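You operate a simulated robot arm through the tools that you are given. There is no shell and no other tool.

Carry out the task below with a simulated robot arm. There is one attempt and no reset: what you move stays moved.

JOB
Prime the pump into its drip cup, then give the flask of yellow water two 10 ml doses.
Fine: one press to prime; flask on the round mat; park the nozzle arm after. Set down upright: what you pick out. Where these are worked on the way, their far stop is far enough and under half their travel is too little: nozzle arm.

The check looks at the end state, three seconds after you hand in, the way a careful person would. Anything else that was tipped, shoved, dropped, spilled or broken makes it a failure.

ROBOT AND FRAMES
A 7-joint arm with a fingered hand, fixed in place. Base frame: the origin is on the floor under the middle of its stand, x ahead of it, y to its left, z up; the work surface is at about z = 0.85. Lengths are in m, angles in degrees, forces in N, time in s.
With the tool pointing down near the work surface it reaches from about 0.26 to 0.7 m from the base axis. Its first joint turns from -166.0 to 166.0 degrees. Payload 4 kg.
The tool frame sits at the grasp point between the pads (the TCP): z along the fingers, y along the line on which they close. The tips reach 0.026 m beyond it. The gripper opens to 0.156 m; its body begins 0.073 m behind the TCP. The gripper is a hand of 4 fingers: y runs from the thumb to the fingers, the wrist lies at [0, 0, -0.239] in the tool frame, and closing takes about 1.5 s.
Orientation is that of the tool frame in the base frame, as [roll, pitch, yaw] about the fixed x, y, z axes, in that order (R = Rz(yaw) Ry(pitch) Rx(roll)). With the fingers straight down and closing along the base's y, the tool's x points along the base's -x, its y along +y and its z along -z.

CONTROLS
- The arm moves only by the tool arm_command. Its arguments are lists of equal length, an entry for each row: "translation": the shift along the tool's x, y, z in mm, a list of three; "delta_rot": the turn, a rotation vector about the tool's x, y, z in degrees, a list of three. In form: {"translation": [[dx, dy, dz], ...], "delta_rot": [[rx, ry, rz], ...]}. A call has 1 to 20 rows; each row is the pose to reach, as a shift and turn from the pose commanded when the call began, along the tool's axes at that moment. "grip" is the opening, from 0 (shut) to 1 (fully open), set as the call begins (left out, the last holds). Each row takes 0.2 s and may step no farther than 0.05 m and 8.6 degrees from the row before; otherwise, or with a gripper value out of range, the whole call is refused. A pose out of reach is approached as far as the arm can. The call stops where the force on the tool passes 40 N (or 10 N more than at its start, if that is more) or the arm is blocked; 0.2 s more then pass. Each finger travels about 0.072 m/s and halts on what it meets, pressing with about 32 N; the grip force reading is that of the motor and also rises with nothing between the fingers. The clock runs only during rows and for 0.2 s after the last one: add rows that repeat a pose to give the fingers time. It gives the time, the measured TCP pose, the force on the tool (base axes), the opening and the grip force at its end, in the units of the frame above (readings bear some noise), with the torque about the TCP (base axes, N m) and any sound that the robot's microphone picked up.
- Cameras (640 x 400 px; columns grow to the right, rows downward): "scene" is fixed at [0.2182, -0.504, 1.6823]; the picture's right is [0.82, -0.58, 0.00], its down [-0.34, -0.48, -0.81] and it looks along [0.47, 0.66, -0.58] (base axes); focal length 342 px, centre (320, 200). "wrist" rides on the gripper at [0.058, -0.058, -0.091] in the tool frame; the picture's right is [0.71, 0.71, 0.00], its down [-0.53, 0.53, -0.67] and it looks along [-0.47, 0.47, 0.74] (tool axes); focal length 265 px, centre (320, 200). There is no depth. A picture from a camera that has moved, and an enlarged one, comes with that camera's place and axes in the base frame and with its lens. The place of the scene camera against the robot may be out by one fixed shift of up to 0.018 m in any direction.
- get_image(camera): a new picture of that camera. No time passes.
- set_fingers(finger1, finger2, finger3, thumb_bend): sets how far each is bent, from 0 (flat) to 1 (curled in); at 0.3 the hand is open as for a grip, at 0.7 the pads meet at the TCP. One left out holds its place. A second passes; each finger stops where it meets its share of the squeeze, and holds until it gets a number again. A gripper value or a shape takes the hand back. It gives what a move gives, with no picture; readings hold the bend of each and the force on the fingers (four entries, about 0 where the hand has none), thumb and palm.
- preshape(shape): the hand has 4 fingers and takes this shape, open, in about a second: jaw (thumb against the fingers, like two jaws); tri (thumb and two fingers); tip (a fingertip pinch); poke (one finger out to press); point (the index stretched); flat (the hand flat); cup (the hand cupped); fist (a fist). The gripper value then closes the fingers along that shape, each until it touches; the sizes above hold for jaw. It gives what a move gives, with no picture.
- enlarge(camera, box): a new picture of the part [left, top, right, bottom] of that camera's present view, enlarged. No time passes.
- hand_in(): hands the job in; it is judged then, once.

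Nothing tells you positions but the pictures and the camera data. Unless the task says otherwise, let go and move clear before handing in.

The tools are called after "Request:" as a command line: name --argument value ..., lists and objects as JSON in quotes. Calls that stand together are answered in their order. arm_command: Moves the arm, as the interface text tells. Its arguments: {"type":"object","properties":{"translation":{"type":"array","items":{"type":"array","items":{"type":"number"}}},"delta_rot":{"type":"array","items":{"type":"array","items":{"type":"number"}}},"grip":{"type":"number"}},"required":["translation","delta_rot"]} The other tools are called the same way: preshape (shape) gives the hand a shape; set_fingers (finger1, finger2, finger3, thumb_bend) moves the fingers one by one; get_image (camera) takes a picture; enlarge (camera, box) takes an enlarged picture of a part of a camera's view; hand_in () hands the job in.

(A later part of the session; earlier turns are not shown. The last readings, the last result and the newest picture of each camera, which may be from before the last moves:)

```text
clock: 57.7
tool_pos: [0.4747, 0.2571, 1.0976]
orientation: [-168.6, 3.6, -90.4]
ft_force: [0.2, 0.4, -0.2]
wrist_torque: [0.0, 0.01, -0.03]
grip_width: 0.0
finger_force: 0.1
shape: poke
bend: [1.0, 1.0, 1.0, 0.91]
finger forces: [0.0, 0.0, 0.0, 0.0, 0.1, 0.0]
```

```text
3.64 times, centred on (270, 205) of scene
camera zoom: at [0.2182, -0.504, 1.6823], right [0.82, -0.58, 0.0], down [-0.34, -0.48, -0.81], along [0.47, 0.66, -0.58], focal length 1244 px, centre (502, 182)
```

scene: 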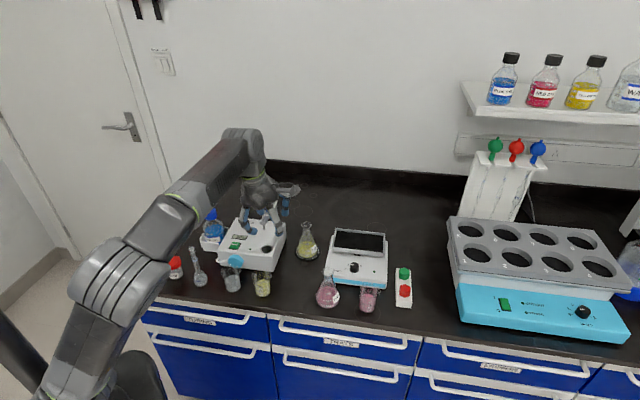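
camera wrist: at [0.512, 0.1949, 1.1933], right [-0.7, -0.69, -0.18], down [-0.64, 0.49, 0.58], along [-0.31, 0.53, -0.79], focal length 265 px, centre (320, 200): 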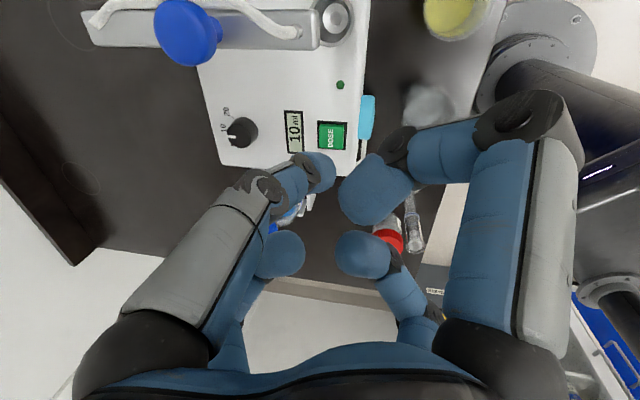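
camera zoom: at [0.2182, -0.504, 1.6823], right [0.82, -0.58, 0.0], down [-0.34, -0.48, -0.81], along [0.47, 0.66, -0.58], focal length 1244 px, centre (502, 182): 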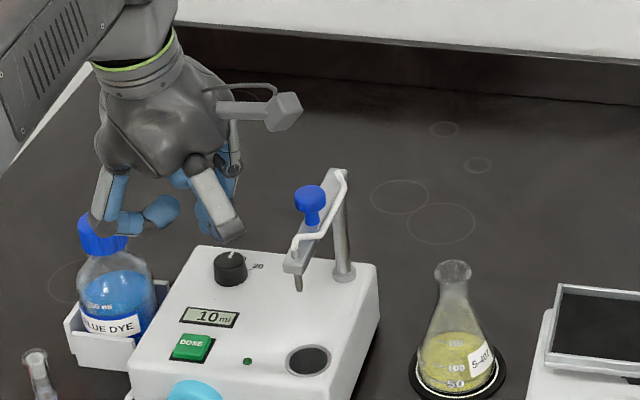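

The knob is confirmed at (0.567, 0.264). I will bring the fingertip to the knob's left side, about 7 mm short of contact.

Request:
arm_command --translation '[[-5, -12, 7], [-10, -24, 14], [-15, -36, 21], [-20, -46, 28], [-24, -55, 34], [-27.1, -62.3, 38.5], [-27.1, -62.3, 38.5]]' --delta_rot '[[0, 0, 0], [0, 0, 0], [0, 0, 0], [0, 0, 0], [0, 0, 0], [0, 0, 0], [0, 0, 0]]'

Request:
get_image --camera "wrist"

Request:
enlarge --camera "wrist" --box '[200, 80, 400, 240]'

Request:
enlarge --camera "scene" --box '[220, 170, 320, 250]'

```text
clock: 59.3
tool_pos: [0.5446, 0.2851, 1.0735]
orientation: [-168.8, 3.6, -90.2]
ft_force: [0.3, -0.1, -0.2]
wrist_torque: [-0.01, 0.01, 0.02]
grip_width: 0.0002
finger_force: 0.0
shape: poke
bend: [1.0, 1.0, 1.0, 0.91]
finger forces: [0.0, 0.1, 0.0, 0.0, 0.1, 0.0]
```

```text
taken
camera wrist: at [0.5814, 0.2224, 1.1702], right [-0.7, -0.69, -0.18], down [-0.64, 0.49, 0.58], along [-0.31, 0.53, -0.79], focal length 265 px, centre (320, 200)
```

wrist: 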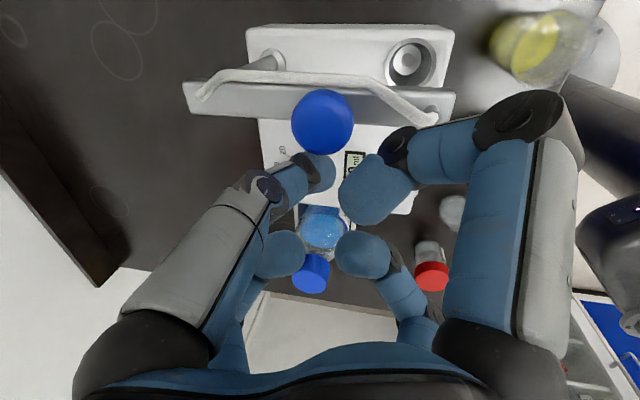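

```text
2.50 times, centred on (300, 160) of wrist
camera zoom: at [0.5814, 0.2224, 1.1702], right [-0.7, -0.69, -0.18], down [-0.64, 0.49, 0.58], along [-0.31, 0.53, -0.79], focal length 664 px, centre (370, 300)
```

zoom: 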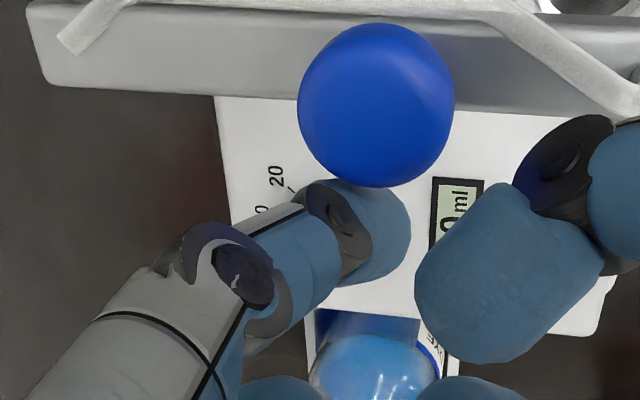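

```text
5.00 times, centred on (270, 210) of scene
camera zoom: at [0.2182, -0.504, 1.6823], right [0.82, -0.58, 0.0], down [-0.34, -0.48, -0.81], along [0.47, 0.66, -0.58], focal length 1711 px, centre (570, 150)
```

zoom: 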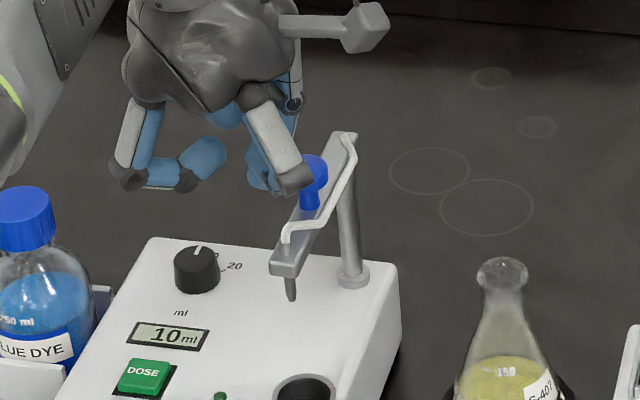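

The fingertip is lined up behind the knob. I will push it along its arc around the post for the first 20° and check.

Request:
arm_command --translation '[[4.4, -4, 0.5], [9.5, -6.7, 0.7], [14.9, -10, 1], [20, -14.1, 1.5], [24.8, -18.3, 2]]' --delta_rot '[[0, 0, 0], [0, 0, 0], [0, 0, 0], [0, 0, 0], [0, 0, 0]]'

Request:
get_image --camera "wrist"

Request:
enlarge --camera "scene" --box '[220, 170, 340, 260]'

```text
clock: 60.5
tool_pos: [0.5615, 0.2614, 1.0729]
orientation: [-168.6, 3.6, -90.4]
ft_force: [0.1, 0.4, -0.1]
wrist_torque: [0.04, 0.0, -0.01]
grip_width: 0.0001
finger_force: 0.0
shape: poke
bend: [1.0, 1.0, 1.0, 0.91]
finger forces: [0.1, 0.0, 0.0, 0.0, 0.4, 0.1]
```

```text
taken
camera wrist: at [0.5994, 0.1973, 1.1703], right [-0.7, -0.69, -0.18], down [-0.64, 0.5, 0.58], along [-0.31, 0.53, -0.79], focal length 265 px, centre (320, 200)
```

wrist: 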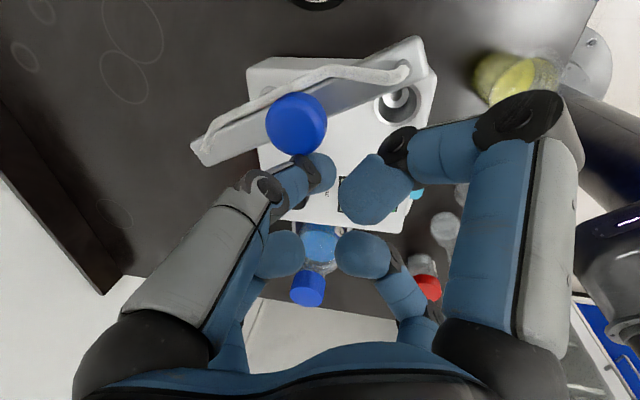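

```text
4.44 times, centred on (280, 215) of scene
camera zoom: at [0.2182, -0.504, 1.6823], right [0.82, -0.58, 0.0], down [-0.34, -0.48, -0.81], along [0.47, 0.66, -0.58], focal length 1521 px, centre (498, 133)
```

zoom: 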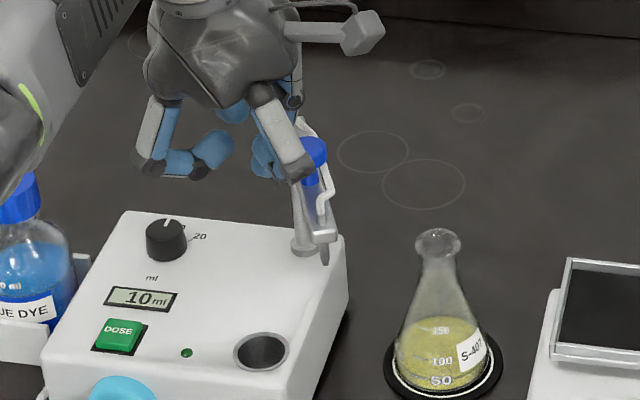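

The nozzle arm turns freely around its post with almost no force. I will carry on along the arc.

Request:
arm_command --translation '[[4.4, -4.8, 0.7], [8.3, -9.8, 1.4], [11.8, -15.2, 2.3], [14.8, -20.8, 3.2], [17.4, -26.7, 4.2], [19.3, -32.7, 5.3], [20.7, -38.9, 6.5], [21.6, -45.2, 7.7]]' --delta_rot '[[0, 0, 0], [0, 0, 0], [0, 0, 0], [0, 0, 0], [0, 0, 0], [0, 0, 0], [0, 0, 0], [0, 0, 0]]'

Request:
get_image --camera "wrist"

Request:
enlarge --camera "scene" --box '[240, 170, 360, 260]'

```text
clock: 62.3
tool_pos: [0.6075, 0.2382, 1.0737]
orientation: [-168.8, 3.6, -90.4]
ft_force: [1.2, -0.8, 0.1]
wrist_torque: [0.02, 0.0, 0.01]
grip_width: 0.0
finger_force: 0.1
shape: poke
bend: [1.0, 1.0, 1.0, 0.91]
finger forces: [0.0, 0.0, 0.0, 0.0, 0.0, 0.1]
```

```text
taken
camera wrist: at [0.645, 0.1755, 1.1695], right [-0.7, -0.69, -0.18], down [-0.64, 0.49, 0.58], along [-0.31, 0.53, -0.79], focal length 265 px, centre (320, 200)
```

wrist: 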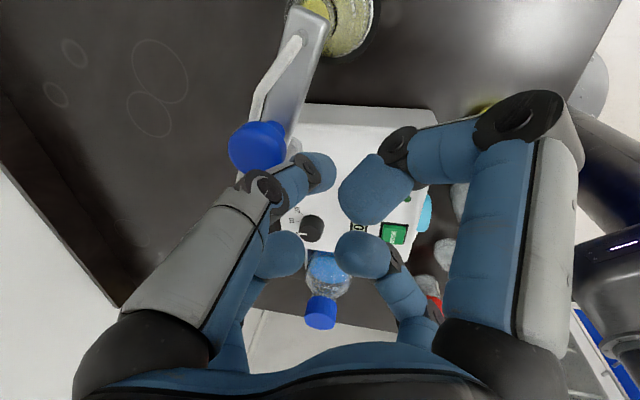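

```text
4.44 times, centred on (300, 215) of scene
camera zoom: at [0.2182, -0.504, 1.6823], right [0.82, -0.58, 0.0], down [-0.34, -0.48, -0.81], along [0.47, 0.66, -0.58], focal length 1521 px, centre (409, 133)
```

zoom: 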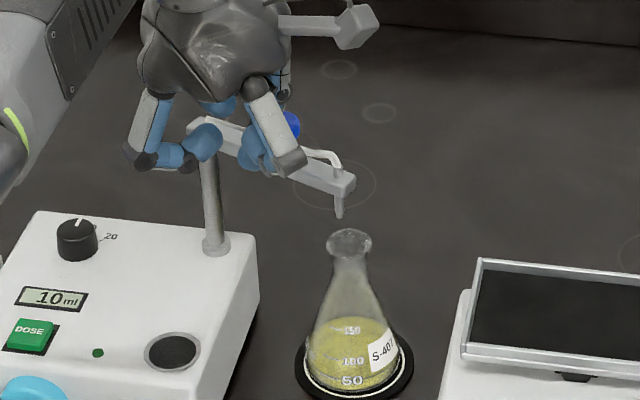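

The nozzle is about 8° short of the flask's mouth. I will nudge it on in small steps, watching for the stop.

Request:
arm_command --translation '[[0.2, -2.5, 0.5], [0.4, -5, 1], [0.4, -7.5, 1.5], [0.4, -9.5, 1.9], [0.4, -9.5, 1.9]]' --delta_rot '[[0, 0, 0], [0, 0, 0], [0, 0, 0], [0, 0, 0], [0, 0, 0]]'

Request:
enlarge --camera "wrist" --box '[220, 0, 440, 180]'

Request:
enlarge --camera "scene" --box '[270, 190, 350, 260]'

```text
clock: 63.5
tool_pos: [0.6176, 0.2378, 1.0731]
orientation: [-168.7, 3.6, -90.3]
ft_force: [-0.6, -0.2, 0.0]
wrist_torque: [-0.01, 0.03, 0.0]
grip_width: 0.0001
finger_force: 0.1
shape: poke
bend: [1.0, 1.0, 1.0, 0.91]
finger forces: [0.0, 0.0, 0.1, 0.0, 0.0, 0.0]
```

```text
2.22 times, centred on (330, 90) of wrist
camera zoom: at [0.6548, 0.1752, 1.1698], right [-0.7, -0.69, -0.18], down [-0.64, 0.49, 0.58], along [-0.31, 0.53, -0.79], focal length 590 px, centre (298, 444)
```

zoom: 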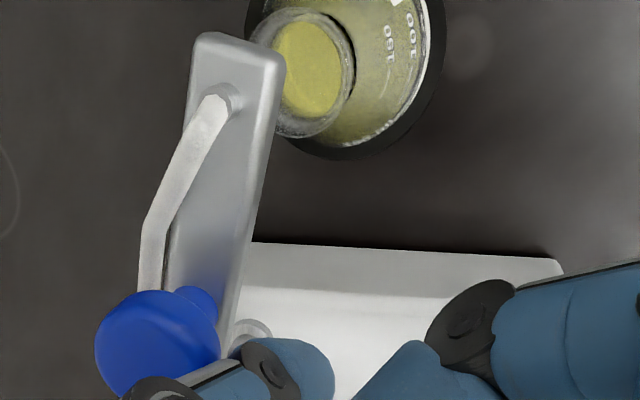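

```text
5.71 times, centred on (310, 225) of scene
camera zoom: at [0.2182, -0.504, 1.6823], right [0.82, -0.58, 0.0], down [-0.34, -0.48, -0.81], along [0.47, 0.66, -0.58], focal length 1955 px, centre (377, 57)
```

zoom: 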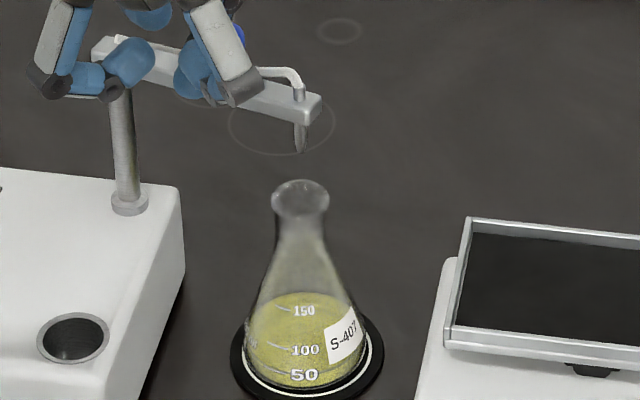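

The nozzle is about 6 mm from the mouth's centre. I will push a bit more, gently, and see whether the stop is there.

Request:
arm_command --translation '[[-0.1, -1.5, 0.3], [-0.2, -3.1, 0.6], [-0.3, -4.7, 1], [-0.3, -4.7, 1]]' --delta_rot '[[0, 0, 0], [0, 0, 0], [0, 0, 0], [0, 0, 0]]'

Request:
enlarge --camera "wrist" --box '[220, 0, 440, 180]'

Request:
enlarge --camera "scene" --box '[270, 190, 350, 260]'

```text
clock: 64.5
tool_pos: [0.6209, 0.2382, 1.0745]
orientation: [-168.7, 3.5, -90.4]
ft_force: [-1.7, -2.1, 1.6]
wrist_torque: [0.0, -0.05, -0.06]
grip_width: 0.0
finger_force: 0.0
shape: poke
bend: [1.0, 1.0, 1.0, 0.92]
finger forces: [0.0, 0.0, 0.0, 0.0, 3.0, 0.0]
```

```text
2.22 times, centred on (330, 90) of wrist
camera zoom: at [0.6598, 0.1753, 1.1707], right [-0.7, -0.69, -0.18], down [-0.64, 0.5, 0.58], along [-0.31, 0.53, -0.79], focal length 590 px, centre (298, 444)
```

zoom: 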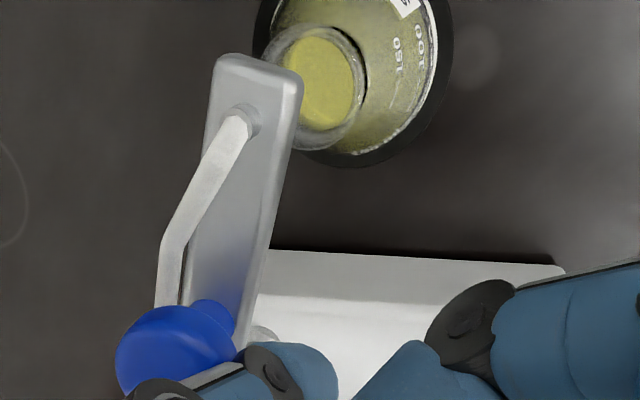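

```text
5.71 times, centred on (310, 225) of scene
camera zoom: at [0.2182, -0.504, 1.6823], right [0.82, -0.58, 0.0], down [-0.34, -0.48, -0.81], along [0.47, 0.66, -0.58], focal length 1955 px, centre (377, 57)
```

zoom: 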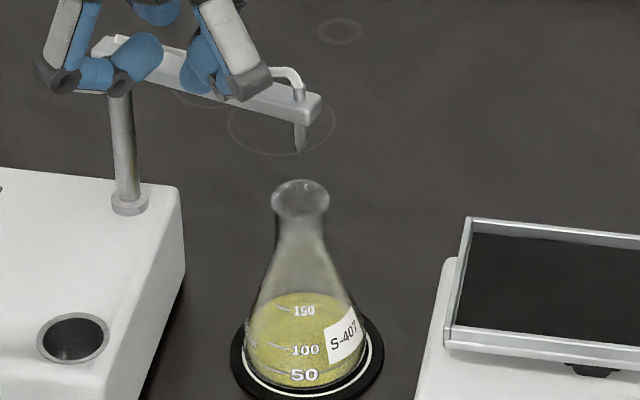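

The nozzle arm is against its far stop, with the nozzle over the flask's mouth. I will back the finger away from the knob and bring the hand upright again.

Request:
arm_command --translation '[[5, 9, -2], [14.2, 25.7, -6.1], [25, 45, -20], [36, 64, -33], [46.8, 83.3, -45.9], [46.8, 83.3, -45.9]]' --delta_rot '[[0, 0, 0], [0, 0, 0], [-4, 1.3, 0], [-8, 2.6, 0], [-11.4, 3.75, 0], [-11.4, 3.75, 0]]'

Request:
enlarge --camera "scene" --box '[220, 170, 360, 270]'

Request:
enlarge --camera "scene" --box '[275, 185, 335, 240]'

Request:
get_image --camera "wrist"

```text
clock: 65.9
tool_pos: [0.5306, 0.19, 1.0996]
orientation: [179.9, -0.1, -90.8]
ft_force: [0.4, 0.2, -0.5]
wrist_torque: [0.01, -0.02, -0.03]
grip_width: 0.0002
finger_force: 0.0
shape: poke
bend: [1.0, 1.0, 1.0, 0.91]
finger forces: [0.0, 0.0, 0.1, 0.1, 0.0, 0.0]
```

```text
4.00 times, centred on (290, 220) of scene
camera zoom: at [0.2182, -0.504, 1.6823], right [0.82, -0.58, 0.0], down [-0.34, -0.48, -0.81], along [0.47, 0.66, -0.58], focal length 1369 px, centre (440, 120)
```

zoom: 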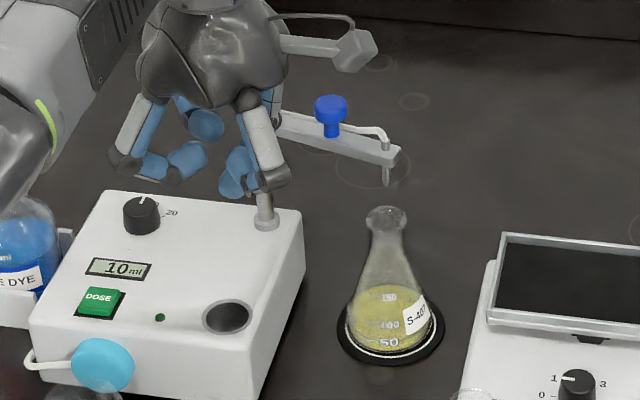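

```text
7.27 times, centred on (305, 212) of scene
camera zoom: at [0.2182, -0.504, 1.6823], right [0.82, -0.58, 0.0], down [-0.34, -0.48, -0.81], along [0.47, 0.66, -0.58], focal length 2488 px, centre (429, 109)
```

zoom: 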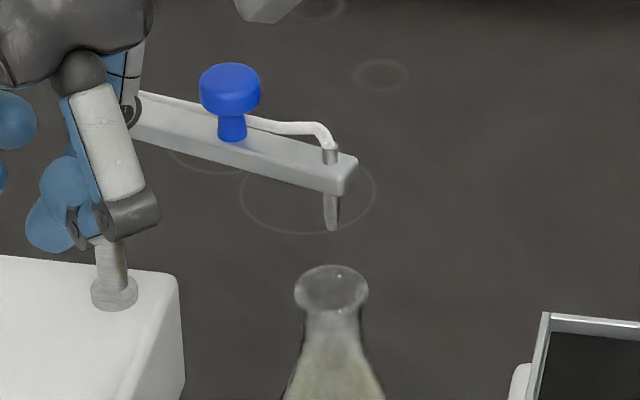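

```text
taken
camera wrist: at [0.587, 0.1331, 1.1912], right [-0.72, -0.7, 0.0], down [-0.52, 0.53, 0.67], along [-0.47, 0.48, -0.74], focal length 265 px, centre (320, 200)
```

wrist: 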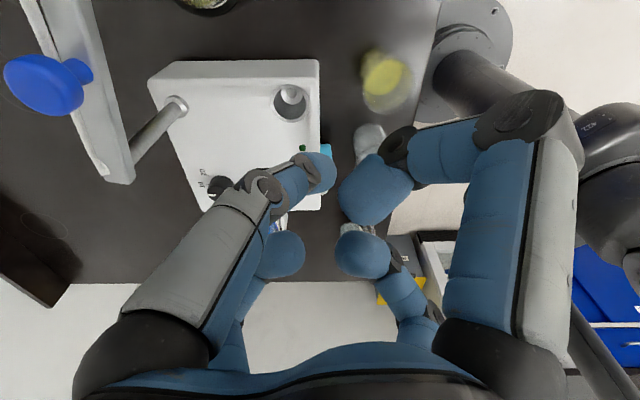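

The nozzle hangs over the flask's mouth. I will go back to the earlier pressing pose above the DOSE button.

Request:
arm_command --translation '[[-8.3, 5.7, 0], [-16.6, 11.3, 0], [-24.9, 17, 0], [-33.1, 22.7, 0], [-41.4, 28.3, 0], [-49.7, 34, 0], [-58, 39.7, 0], [-66.3, 45.4, 0], [-74.6, 51, 0], [-82.8, 56.7, 0], [-91.1, 62.4, 0], [-99.4, 68, 0], [-107.7, 73.7, 0], [-107.7, 73.7, 0]]' --delta_rot '[[0, 0, 7.7], [0, 0, 15.4], [0, 0, 23.1], [0, 0, 30.8], [0, 0, 38.5], [0, 0, 46.2], [0, 0, 53.9], [0, 0, 61.6], [0, 0, 69.3], [0, 0, 77], [0, 0, 84.7], [0, 0, 92.4], [0, 0, 99.6], [0, 0, 99.6]]'

Request:
get_image --camera "wrist"

Request:
enlarge --camera "scene" --box '[200, 170, 340, 270]'

```text
clock: 68.9
tool_pos: [0.4588, 0.2983, 1.0996]
orientation: [-179.9, 0.0, 169.5]
ft_force: [0.1, -0.4, 1.8]
wrist_torque: [0.02, 0.02, 0.01]
grip_width: 0.0
finger_force: 0.0
shape: poke
bend: [1.0, 1.0, 1.0, 0.91]
finger forces: [0.0, 0.0, 0.0, 0.0, 0.0, 0.0]
```

```text
taken
camera wrist: at [0.3904, 0.2541, 1.1902], right [-0.57, 0.82, 0.0], down [0.61, 0.42, 0.67], along [0.55, 0.38, -0.75], focal length 265 px, centre (320, 200)
```

wrist: 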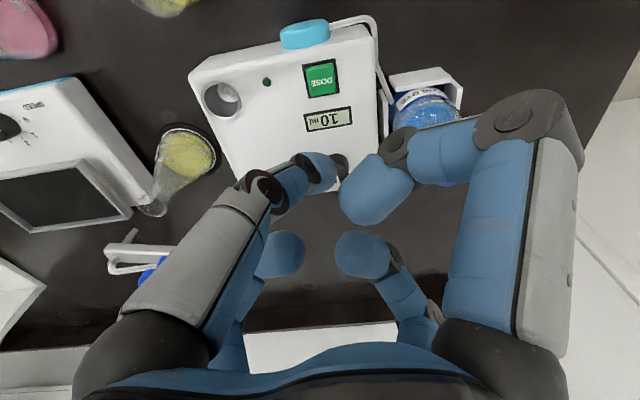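

```text
4.00 times, centred on (270, 220) of scene
camera zoom: at [0.2182, -0.504, 1.6823], right [0.82, -0.58, 0.0], down [-0.34, -0.48, -0.81], along [0.47, 0.66, -0.58], focal length 1369 px, centre (520, 120)
```

zoom: 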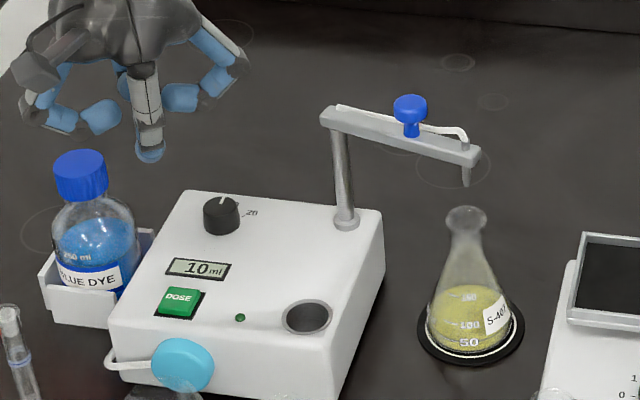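

This side view shows the nozzle and flask from another direction, so I will zoom in to confirm they line up before dosing.

Request:
enlarge --camera "wrist" --box '[80, 120, 220, 300]'

```text
2.22 times, centred on (150, 210) of wrist
camera zoom: at [0.3904, 0.2541, 1.1902], right [-0.57, 0.82, 0.0], down [0.61, 0.42, 0.67], along [0.55, 0.38, -0.75], focal length 590 px, centre (698, 178)
```

zoom: 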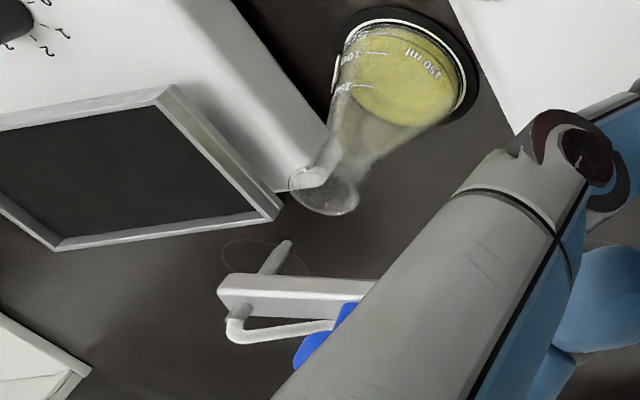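

Triangulated, the nozzle tip (0.673, 0.213) is exactly over the mouth (0.673, 0.213). I will go down to just above the button.

Request:
arm_command --translation '[[0, 0, 30], [0, 0, 60], [0, 0, 90], [0, 0, 112], [0, 0, 128], [0, 0, 137], [0, 0, 137]]' --delta_rot '[[0, 0, 0], [0, 0, 0], [0, 0, 0], [0, 0, 0], [0, 0, 0], [0, 0, 0], [0, 0, 0]]'

Request:
enlarge --camera "wrist" --box '[240, 100, 400, 230]'

```text
clock: 70.5
tool_pos: [0.458, 0.2994, 0.9617]
orientation: [-179.9, -0.1, 169.6]
ft_force: [0.2, 0.0, -0.1]
wrist_torque: [0.01, 0.02, -0.02]
grip_width: 0.0
finger_force: 0.1
shape: poke
bend: [1.0, 1.0, 1.0, 0.91]
finger forces: [0.0, 0.0, 0.0, 0.0, 0.0, 0.0]
```

```text
3.08 times, centred on (320, 165) of wrist
camera zoom: at [0.3898, 0.254, 1.0526], right [-0.57, 0.82, 0.0], down [0.61, 0.42, 0.67], along [0.55, 0.38, -0.75], focal length 817 px, centre (320, 308)
```

zoom: 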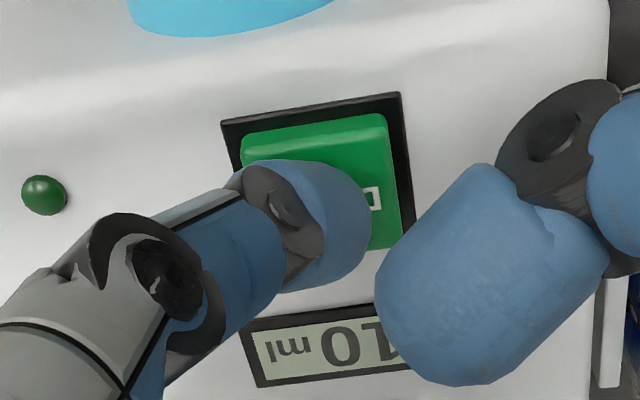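

The fingertip is at the same spot as for the first press. I will press once and lift straight off.

Request:
arm_command --translation '[[0, 0, 2], [0, 0, 4], [0, 0, 5.5], [0, 0, 7], [0, 0, 7.5]]' --delta_rot '[[0, 0, 0], [0, 0, 0], [0, 0, 0], [0, 0, 0], [0, 0, 0]]'

```text
clock: 71.7
tool_pos: [0.4588, 0.3, 0.9541]
orientation: [-179.9, 0.0, 169.6]
ft_force: [-2.4, -1.6, 7.4]
wrist_torque: [-0.04, 0.03, 0.02]
grip_width: 0.0001
finger_force: 0.1
shape: poke
bend: [1.0, 1.0, 1.0, 0.91]
finger forces: [0.1, 0.0, 0.0, 0.1, 7.6, 0.0]
heard: click
```

A click was heard, so the first dose has started. I will lift off and watch it flow.

Request:
arm_command --translation '[[0, 0, -6], [0, 0, -12]]' --delta_rot '[[0, 0, 0], [0, 0, 0]]'

Request:
enlarge --camera "scene" --box '[220, 190, 340, 270]'

```text
clock: 72.3
tool_pos: [0.4585, 0.298, 0.9666]
orientation: [-179.9, -0.1, 169.7]
ft_force: [1.0, 0.1, 0.0]
wrist_torque: [0.0, -0.03, -0.02]
grip_width: 0.0
finger_force: 0.1
shape: poke
bend: [1.0, 1.0, 1.0, 0.91]
finger forces: [0.0, 0.0, 0.0, 0.0, 0.0, 0.1]
```

```text
5.00 times, centred on (280, 230) of scene
camera zoom: at [0.2182, -0.504, 1.6823], right [0.82, -0.58, 0.0], down [-0.34, -0.48, -0.81], along [0.47, 0.66, -0.58], focal length 1711 px, centre (520, 50)
```

zoom: 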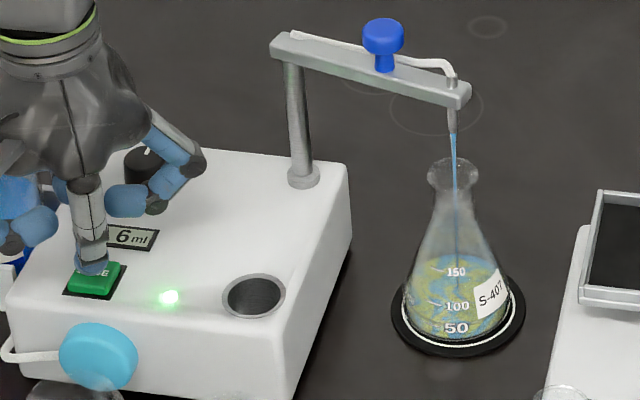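

The stream goes cleanly into the flask (6 ml so far). I will wait for it to finish.

Request:
arm_command --translation '[[0, 0, 0], [0, 0, 0], [0, 0, 0], [0, 0, 0], [0, 0, 0], [0, 0, 0], [0, 0, 0], [0, 0, 0], [0, 0, 0], [0, 0, 0], [0, 0, 0], [0, 0, 0]]' --delta_rot '[[0, 0, 0], [0, 0, 0], [0, 0, 0], [0, 0, 0], [0, 0, 0], [0, 0, 0], [0, 0, 0], [0, 0, 0], [0, 0, 0], [0, 0, 0], [0, 0, 0], [0, 0, 0]]'

Request:
enlarge --camera "scene" --box '[220, 190, 340, 270]'

Request:
enlarge --camera "wrist" --box '[200, 100, 400, 230]'

```text
clock: 74.9
tool_pos: [0.458, 0.2986, 0.9665]
orientation: [-179.9, 0.0, 169.6]
ft_force: [-1.0, 0.1, -0.1]
wrist_torque: [-0.02, 0.0, 0.0]
grip_width: 0.0002
finger_force: 0.0
shape: poke
bend: [1.0, 1.0, 1.0, 0.91]
finger forces: [0.1, 0.0, 0.1, 0.0, 0.1, 0.0]
```

```text
5.00 times, centred on (280, 230) of scene
camera zoom: at [0.2182, -0.504, 1.6823], right [0.82, -0.58, 0.0], down [-0.34, -0.48, -0.81], along [0.47, 0.66, -0.58], focal length 1711 px, centre (520, 50)
```

zoom: 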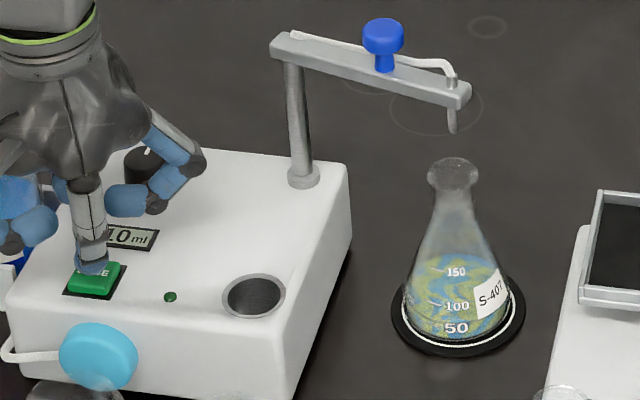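

```text
3.08 times, centred on (300, 165) of wrist
camera zoom: at [0.3899, 0.2536, 1.0573], right [-0.57, 0.82, 0.0], down [0.61, 0.42, 0.67], along [0.55, 0.38, -0.75], focal length 817 px, centre (382, 308)
```

zoom: 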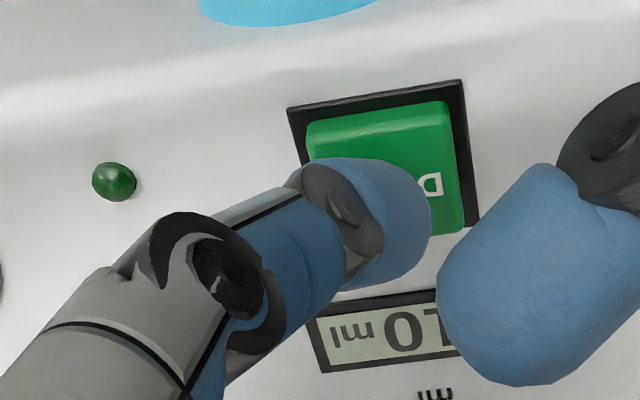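

The first 10 ml dose is finished (light off, no stream). Now the second press.

Request:
arm_command --translation '[[0, 0, 4], [0, 0, 7], [0, 0, 9], [0, 0, 10.5], [0, 0, 12]]' --delta_rot '[[0, 0, 0], [0, 0, 0], [0, 0, 0], [0, 0, 0], [0, 0, 0]]'

```text
clock: 76.1
tool_pos: [0.4576, 0.2979, 0.9552]
orientation: [-179.9, -0.1, 169.6]
ft_force: [1.6, 0.1, 3.9]
wrist_torque: [0.02, -0.04, -0.02]
grip_width: 0.0
finger_force: 0.1
shape: poke
bend: [1.0, 1.0, 1.0, 0.91]
finger forces: [0.0, 0.0, 0.0, 0.0, 4.4, 0.0]
heard: click
```

Clicked again, so the second dose is running. I will lift off and let it finish.

Request:
arm_command --translation '[[0, 0, -8], [0, 0, -16]]' --delta_rot '[[0, 0, 0], [0, 0, 0]]'

Request:
enlarge --camera "scene" --box '[220, 190, 340, 270]'

Request:
arm_command --translation '[[0, 0, 0], [0, 0, -15], [0, 0, -30], [0, 0, -50], [0, 0, -75], [0, 0, -100], [0, 0, -125], [0, 0, -130], [0, 0, -130], [0, 0, -130], [0, 0, -130], [0, 0, -130], [0, 0, -130], [0, 0, -130]]' --delta_rot '[[0, 0, 0], [0, 0, 0], [0, 0, 0], [0, 0, 0], [0, 0, 0], [0, 0, 0], [0, 0, 0], [0, 0, 0], [0, 0, 0], [0, 0, 0], [0, 0, 0], [0, 0, 0], [0, 0, 0], [0, 0, 0]]'

Request:
enlarge --camera "scene" --box '[220, 190, 340, 270]'

```text
clock: 76.7
tool_pos: [0.458, 0.2987, 0.9704]
orientation: [-179.9, -0.1, 169.6]
ft_force: [0.8, 0.2, -0.5]
wrist_torque: [0.02, 0.03, -0.06]
grip_width: 0.0002
finger_force: 0.1
shape: poke
bend: [1.0, 1.0, 1.0, 0.91]
finger forces: [0.1, 0.1, 0.0, 0.1, 0.0, 0.0]
```

```text
5.00 times, centred on (280, 230) of scene
camera zoom: at [0.2182, -0.504, 1.6823], right [0.82, -0.58, 0.0], down [-0.34, -0.48, -0.81], along [0.47, 0.66, -0.58], focal length 1711 px, centre (520, 50)
```

zoom: 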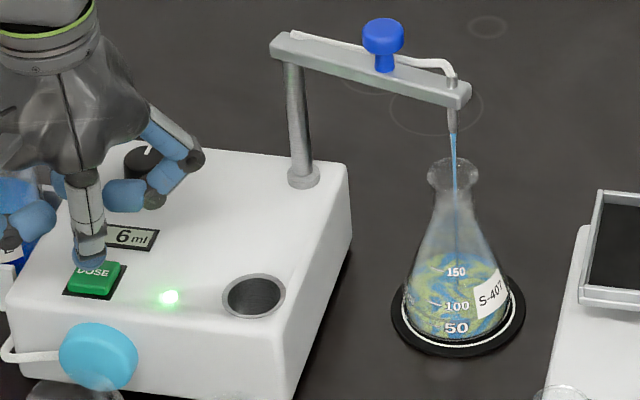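

```text
clock: 79.7
tool_pos: [0.4595, 0.2981, 1.1005]
orientation: [-180.0, -0.1, 169.7]
ft_force: [-1.0, -0.3, -0.9]
wrist_torque: [-0.08, -0.02, 0.02]
grip_width: 0.0
finger_force: 0.1
shape: poke
bend: [1.0, 1.0, 1.0, 0.91]
finger forces: [0.0, 0.0, 0.0, 0.0, 0.0, 0.0]
```

```text
5.00 times, centred on (280, 230) of scene
camera zoom: at [0.2182, -0.504, 1.6823], right [0.82, -0.58, 0.0], down [-0.34, -0.48, -0.81], along [0.47, 0.66, -0.58], focal length 1711 px, centre (520, 50)
```

zoom: 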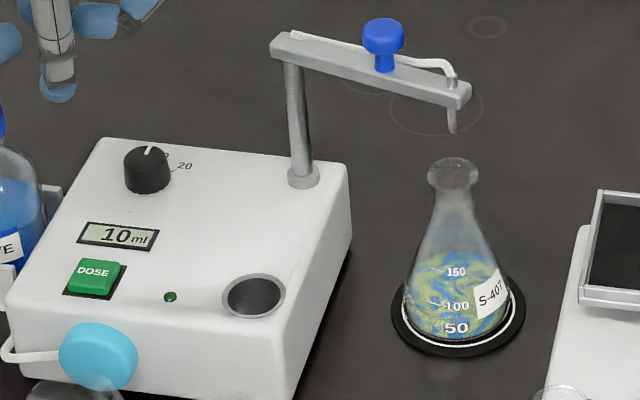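

Both doses are in: 10 ml shown twice, the flask is still upright on the mat and nothing is spilled. To park the nozzle arm I will cage its knob loosely between the four fingers, leaning the hand outward for reach.

Request:
preshape --shape "jaw"

Request:
arm_command --translation '[[-12.2, -4.9, -2.7], [-24.5, -9.8, -5.4], [-36.7, -14.7, -8.2], [-49, -19.6, -10.9], [-61.2, -24.5, -13.6], [-73.5, -29.4, -16.3], [-85.7, -34.3, -19.1], [-98, -39.2, -21.8], [-110.2, -44.1, -24.5], [-110.2, -44.1, -24.5]]' --delta_rot '[[-1.4, -2.3, 0], [-2.8, -4.5, 0], [-4.2, -6.8, 0], [-5.6, -9.1, 0], [-7, -11.3, 0], [-8.4, -13.6, 0], [-9.8, -15.9, 0], [-11.2, -18.1, 0], [-12.6, -20.4, 0], [-12.6, -20.4, 0]]' --grip 0.35

Request:
get_image --camera "wrist"

Request:
enlarge --camera "scene" --box '[210, 150, 360, 260]'

```text
clock: 80.6
tool_pos: [0.4592, 0.2986, 1.1004]
orientation: [-179.9, -0.1, 169.6]
ft_force: [0.3, 0.4, -0.3]
wrist_torque: [-0.05, -0.01, -0.01]
grip_width: 0.1559
finger_force: 0.0
shape: jaw
bend: [0.3, 0.3, 0.3, 0.3]
finger forces: [0.0, 0.0, 0.1, 0.0, 0.0, 0.0]
```

```text
clock: 82.8
tool_pos: [0.5591, 0.2358, 1.1254]
orientation: [167.0, 20.2, 167.2]
ft_force: [0.2, -1.7, 0.1]
wrist_torque: [0.0, -0.02, 0.0]
grip_width: 0.0546
finger_force: 0.0
shape: jaw
bend: [0.44, 0.44, 0.44, 0.7]
finger forces: [0.0, 0.1, 0.0, 0.0, 0.0, 0.1]
```

```text
taken
camera wrist: at [0.4632, 0.1796, 1.1755], right [-0.55, 0.83, -0.09], down [0.3, 0.3, 0.9], along [0.78, 0.47, -0.42], focal length 265 px, centre (320, 200)
```

wrist: 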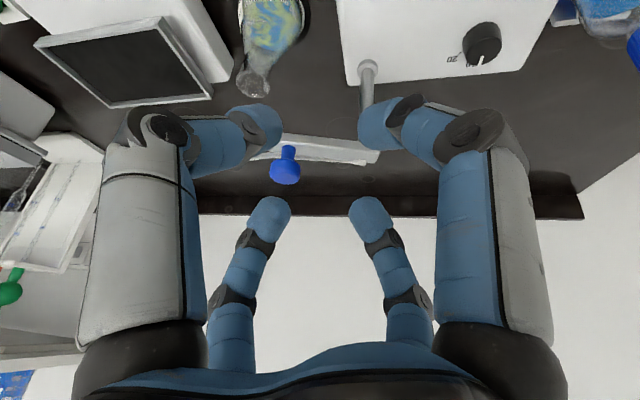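

```text
3.64 times, centred on (285, 205) of scene
camera zoom: at [0.2182, -0.504, 1.6823], right [0.82, -0.58, 0.0], down [-0.34, -0.48, -0.81], along [0.47, 0.66, -0.58], focal length 1244 px, centre (447, 182)
```

zoom: 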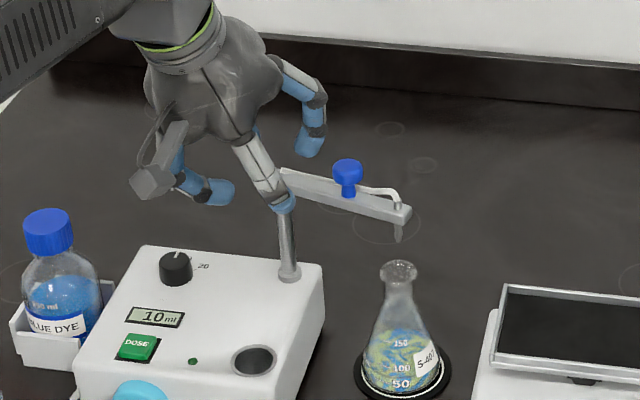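

The knob is in view ahead of the hand. I will zoom in to place it exactly before moving over it.

Request:
enlarge --camera "wrist" --box '[220, 80, 400, 220]'

Request:
enlarge --camera "scene" --box '[280, 180, 330, 220]'

```text
2.86 times, centred on (310, 150) of wrist
camera zoom: at [0.4632, 0.1796, 1.1755], right [-0.55, 0.83, -0.09], down [0.3, 0.3, 0.9], along [0.78, 0.47, -0.42], focal length 758 px, centre (349, 343)
```

zoom: 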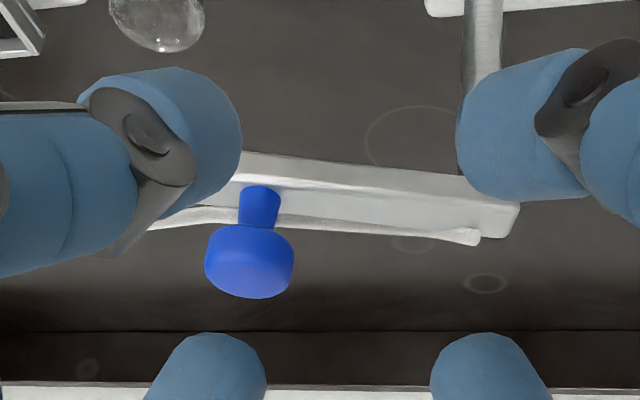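

```text
10.00 times, centred on (305, 200) of scene
camera zoom: at [0.2182, -0.504, 1.6823], right [0.82, -0.58, 0.0], down [-0.34, -0.48, -0.81], along [0.47, 0.66, -0.58], focal length 3422 px, centre (470, 200)
```

zoom: 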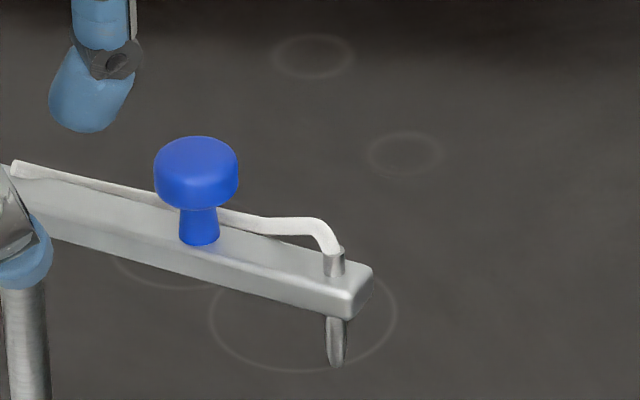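

The knob's cap is at (0.650, 0.253), between about z 1.052 and 1.067. I will move over it with the tips above its top.

Request:
arm_command --translation '[[-11, 4, 5.5], [-22, 8, 12], [-33, 12, 19], [-44, 16, 26], [-55, 20, 33], [-65, 23.5, 39.5], [-74.3, 26.5, 45.5], [-74.3, 26.5, 45.5]]' --delta_rot '[[0, 0, 0], [0, 0, 0], [0, 0, 0], [0, 0, 0], [0, 0, 0], [0, 0, 0], [0, 0, 0], [0, 0, 0]]'

Request:
get_image --camera "wrist"

Request:
enlarge --camera "scene" --box '[250, 150, 360, 240]'

```text
clock: 84.6
tool_pos: [0.6473, 0.2515, 1.114]
orientation: [167.0, 20.2, 167.4]
ft_force: [-0.1, 0.3, -1.0]
wrist_torque: [-0.01, 0.0, -0.01]
grip_width: 0.0549
finger_force: 0.0
shape: jaw
bend: [0.44, 0.44, 0.44, 0.7]
finger forces: [0.0, 0.0, 0.0, 0.1, 0.0, 0.0]
```

```text
taken
camera wrist: at [0.5516, 0.1959, 1.1653], right [-0.55, 0.83, -0.09], down [0.3, 0.3, 0.9], along [0.78, 0.47, -0.42], focal length 265 px, centre (320, 200)
```

wrist: 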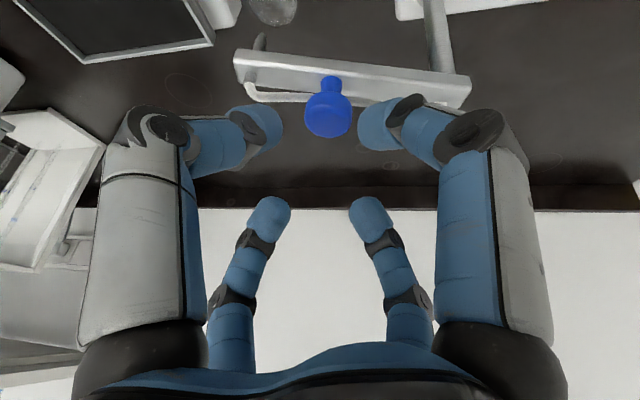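

```text
4.44 times, centred on (305, 195) of scene
camera zoom: at [0.2182, -0.504, 1.6823], right [0.82, -0.58, 0.0], down [-0.34, -0.48, -0.81], along [0.47, 0.66, -0.58], focal length 1521 px, centre (387, 222)
```

zoom: 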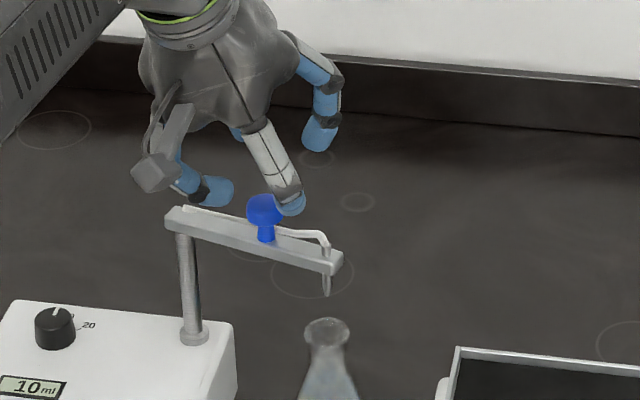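

The knob lies between the open digits, just below them. I will open a little wider and lower around it.

Request:
arm_command --translation '[[0, 0, 0], [0, 0, 0], [3.1, -1.75, 9.1], [6.2, -3.5, 18.2], [9.3, -5.2, 27.3], [12.3, -7, 36.4], [12.3, -7, 36.4]]' --delta_rot '[[0, 0, 0], [0, 0, 0], [0, 0, 0], [0, 0, 0], [0, 0, 0], [0, 0, 0], [0, 0, 0]]' --grip 0.45

Request:
enlarge --camera "wrist" --box '[200, 60, 440, 260]'

Request:
enlarge --camera "scene" --box '[260, 160, 350, 240]'

```text
clock: 86.2
tool_pos: [0.6484, 0.2535, 1.0767]
orientation: [167.0, 20.2, 167.3]
ft_force: [-0.3, -1.0, -0.5]
wrist_torque: [0.03, 0.0, 0.01]
grip_width: 0.07
finger_force: 0.0
shape: jaw
bend: [0.39, 0.39, 0.39, 0.7]
finger forces: [0.1, 0.0, 0.1, 0.0, 0.1, 0.0]
```

```text
2.00 times, centred on (320, 160) of wrist
camera zoom: at [0.5531, 0.198, 1.1259], right [-0.55, 0.83, -0.09], down [0.3, 0.3, 0.9], along [0.78, 0.47, -0.42], focal length 531 px, centre (320, 280)
```

zoom: 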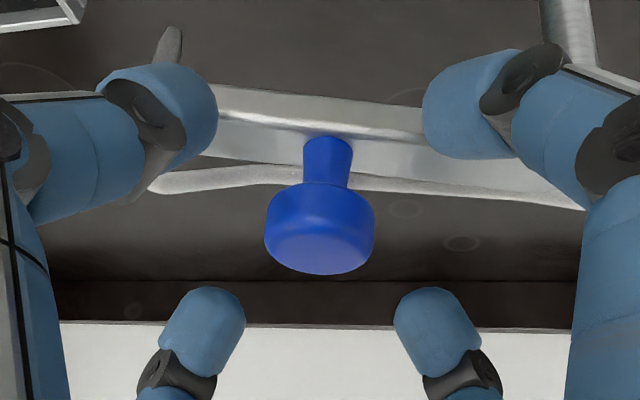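

```text
5.00 times, centred on (305, 200) of scene
camera zoom: at [0.2182, -0.504, 1.6823], right [0.82, -0.58, 0.0], down [-0.34, -0.48, -0.81], along [0.47, 0.66, -0.58], focal length 1711 px, centre (395, 200)
```

zoom: 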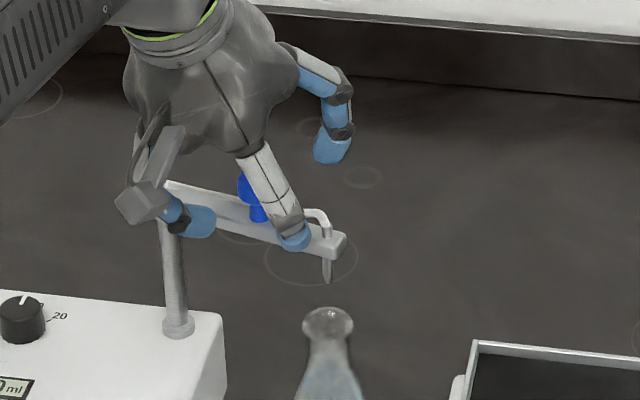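

The digits surround the knob. I will reduce the lean to 16° and lower a further 10 mm so the outer tips come level with the cap.

Request:
arm_command --translation '[[1.2, -0.9, 3.2], [2.4, -1.8, 6.4], [3.6, -2.8, 9.7], [3.6, -2.8, 9.7]]' --delta_rot '[[1.4, 2.3, 0], [2.8, 4.5, 0], [4.2, 6.8, 0], [4.2, 6.8, 0]]'

Request:
enlarge --camera "wrist" --box '[200, 60, 440, 260]'

Request:
enlarge --camera "scene" --box '[260, 160, 350, 240]'

```text
clock: 87.2
tool_pos: [0.6491, 0.2531, 1.0647]
orientation: [171.6, 13.5, 168.7]
ft_force: [-0.6, 1.6, 0.3]
wrist_torque: [0.0, -0.01, 0.02]
grip_width: 0.07
finger_force: 0.0
shape: jaw
bend: [0.39, 0.39, 0.39, 0.7]
finger forces: [0.0, 0.0, 0.0, 0.1, 0.0, 0.0]
```

```text
2.00 times, centred on (320, 160) of wrist
camera zoom: at [0.5605, 0.2, 1.1302], right [-0.56, 0.83, -0.06], down [0.42, 0.35, 0.84], along [0.72, 0.44, -0.54], focal length 531 px, centre (320, 280)
```

zoom: 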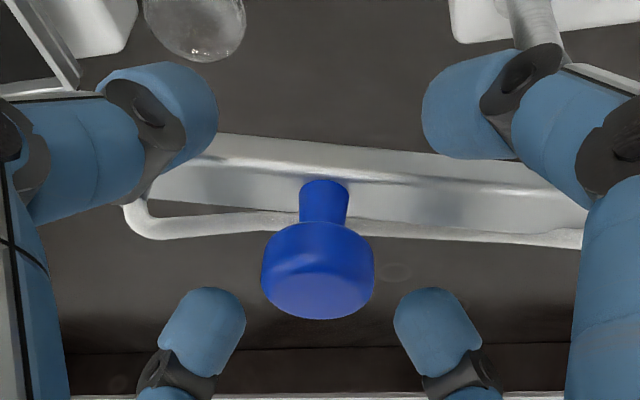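

```text
5.00 times, centred on (305, 200) of scene
camera zoom: at [0.2182, -0.504, 1.6823], right [0.82, -0.58, 0.0], down [-0.34, -0.48, -0.81], along [0.47, 0.66, -0.58], focal length 1711 px, centre (395, 200)
```

zoom: 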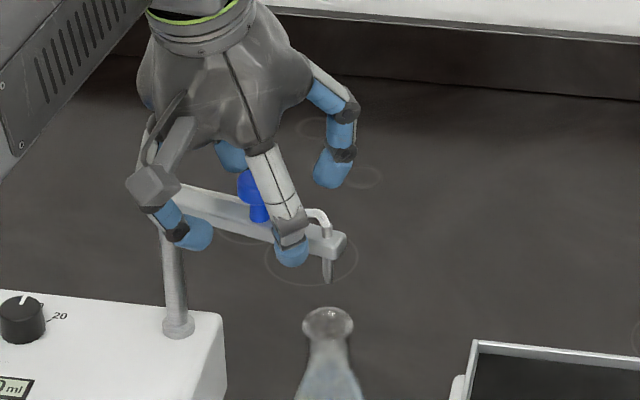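

The knob sits at the cage's centre. I will close to a loose cage (about 42 mm) without squeezing.

Request:
arm_command --translation '[[0, 0, 0], [0, 0, 0], [0, 0, 0], [0, 0, 0]]' --delta_rot '[[0, 0, 0], [0, 0, 0], [0, 0, 0], [0, 0, 0]]' --grip 0.26

Request:
enlarge --camera "wrist" --box '[200, 60, 440, 260]'

Request:
enlarge --camera "scene" --box '[260, 160, 350, 240]'

```text
clock: 88.2
tool_pos: [0.6489, 0.2516, 1.0636]
orientation: [171.7, 13.4, 168.5]
ft_force: [-8.0, -7.7, -6.0]
wrist_torque: [-0.5, 0.69, -0.72]
grip_width: 0.0271
finger_force: 32.2
shape: jaw
bend: [0.79, 0.71, 0.71, 0.7]
finger forces: [22.2, 29.8, 28.5, 0.0, 31.8, 0.0]
```

```text
2.00 times, centred on (320, 160) of wrist
camera zoom: at [0.5602, 0.199, 1.1294], right [-0.56, 0.83, -0.06], down [0.42, 0.35, 0.84], along [0.71, 0.44, -0.54], focal length 531 px, centre (320, 280)
```

zoom: 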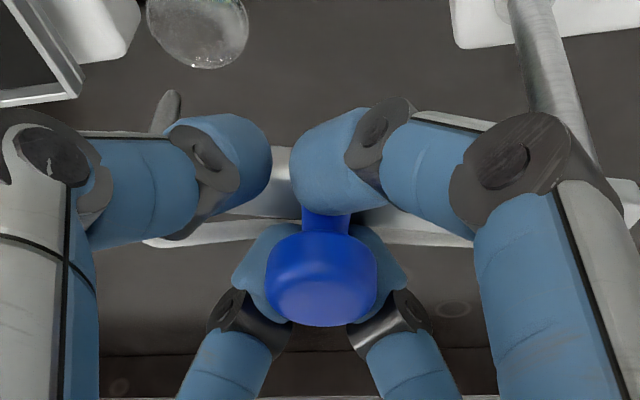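

```text
5.00 times, centred on (305, 200) of scene
camera zoom: at [0.2182, -0.504, 1.6823], right [0.82, -0.58, 0.0], down [-0.34, -0.48, -0.81], along [0.47, 0.66, -0.58], focal length 1711 px, centre (395, 200)
```

zoom: 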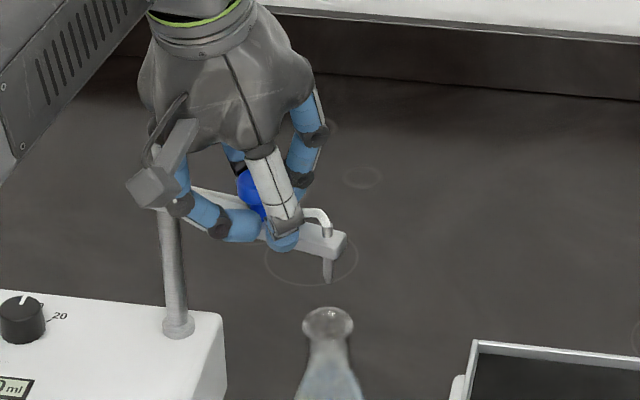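

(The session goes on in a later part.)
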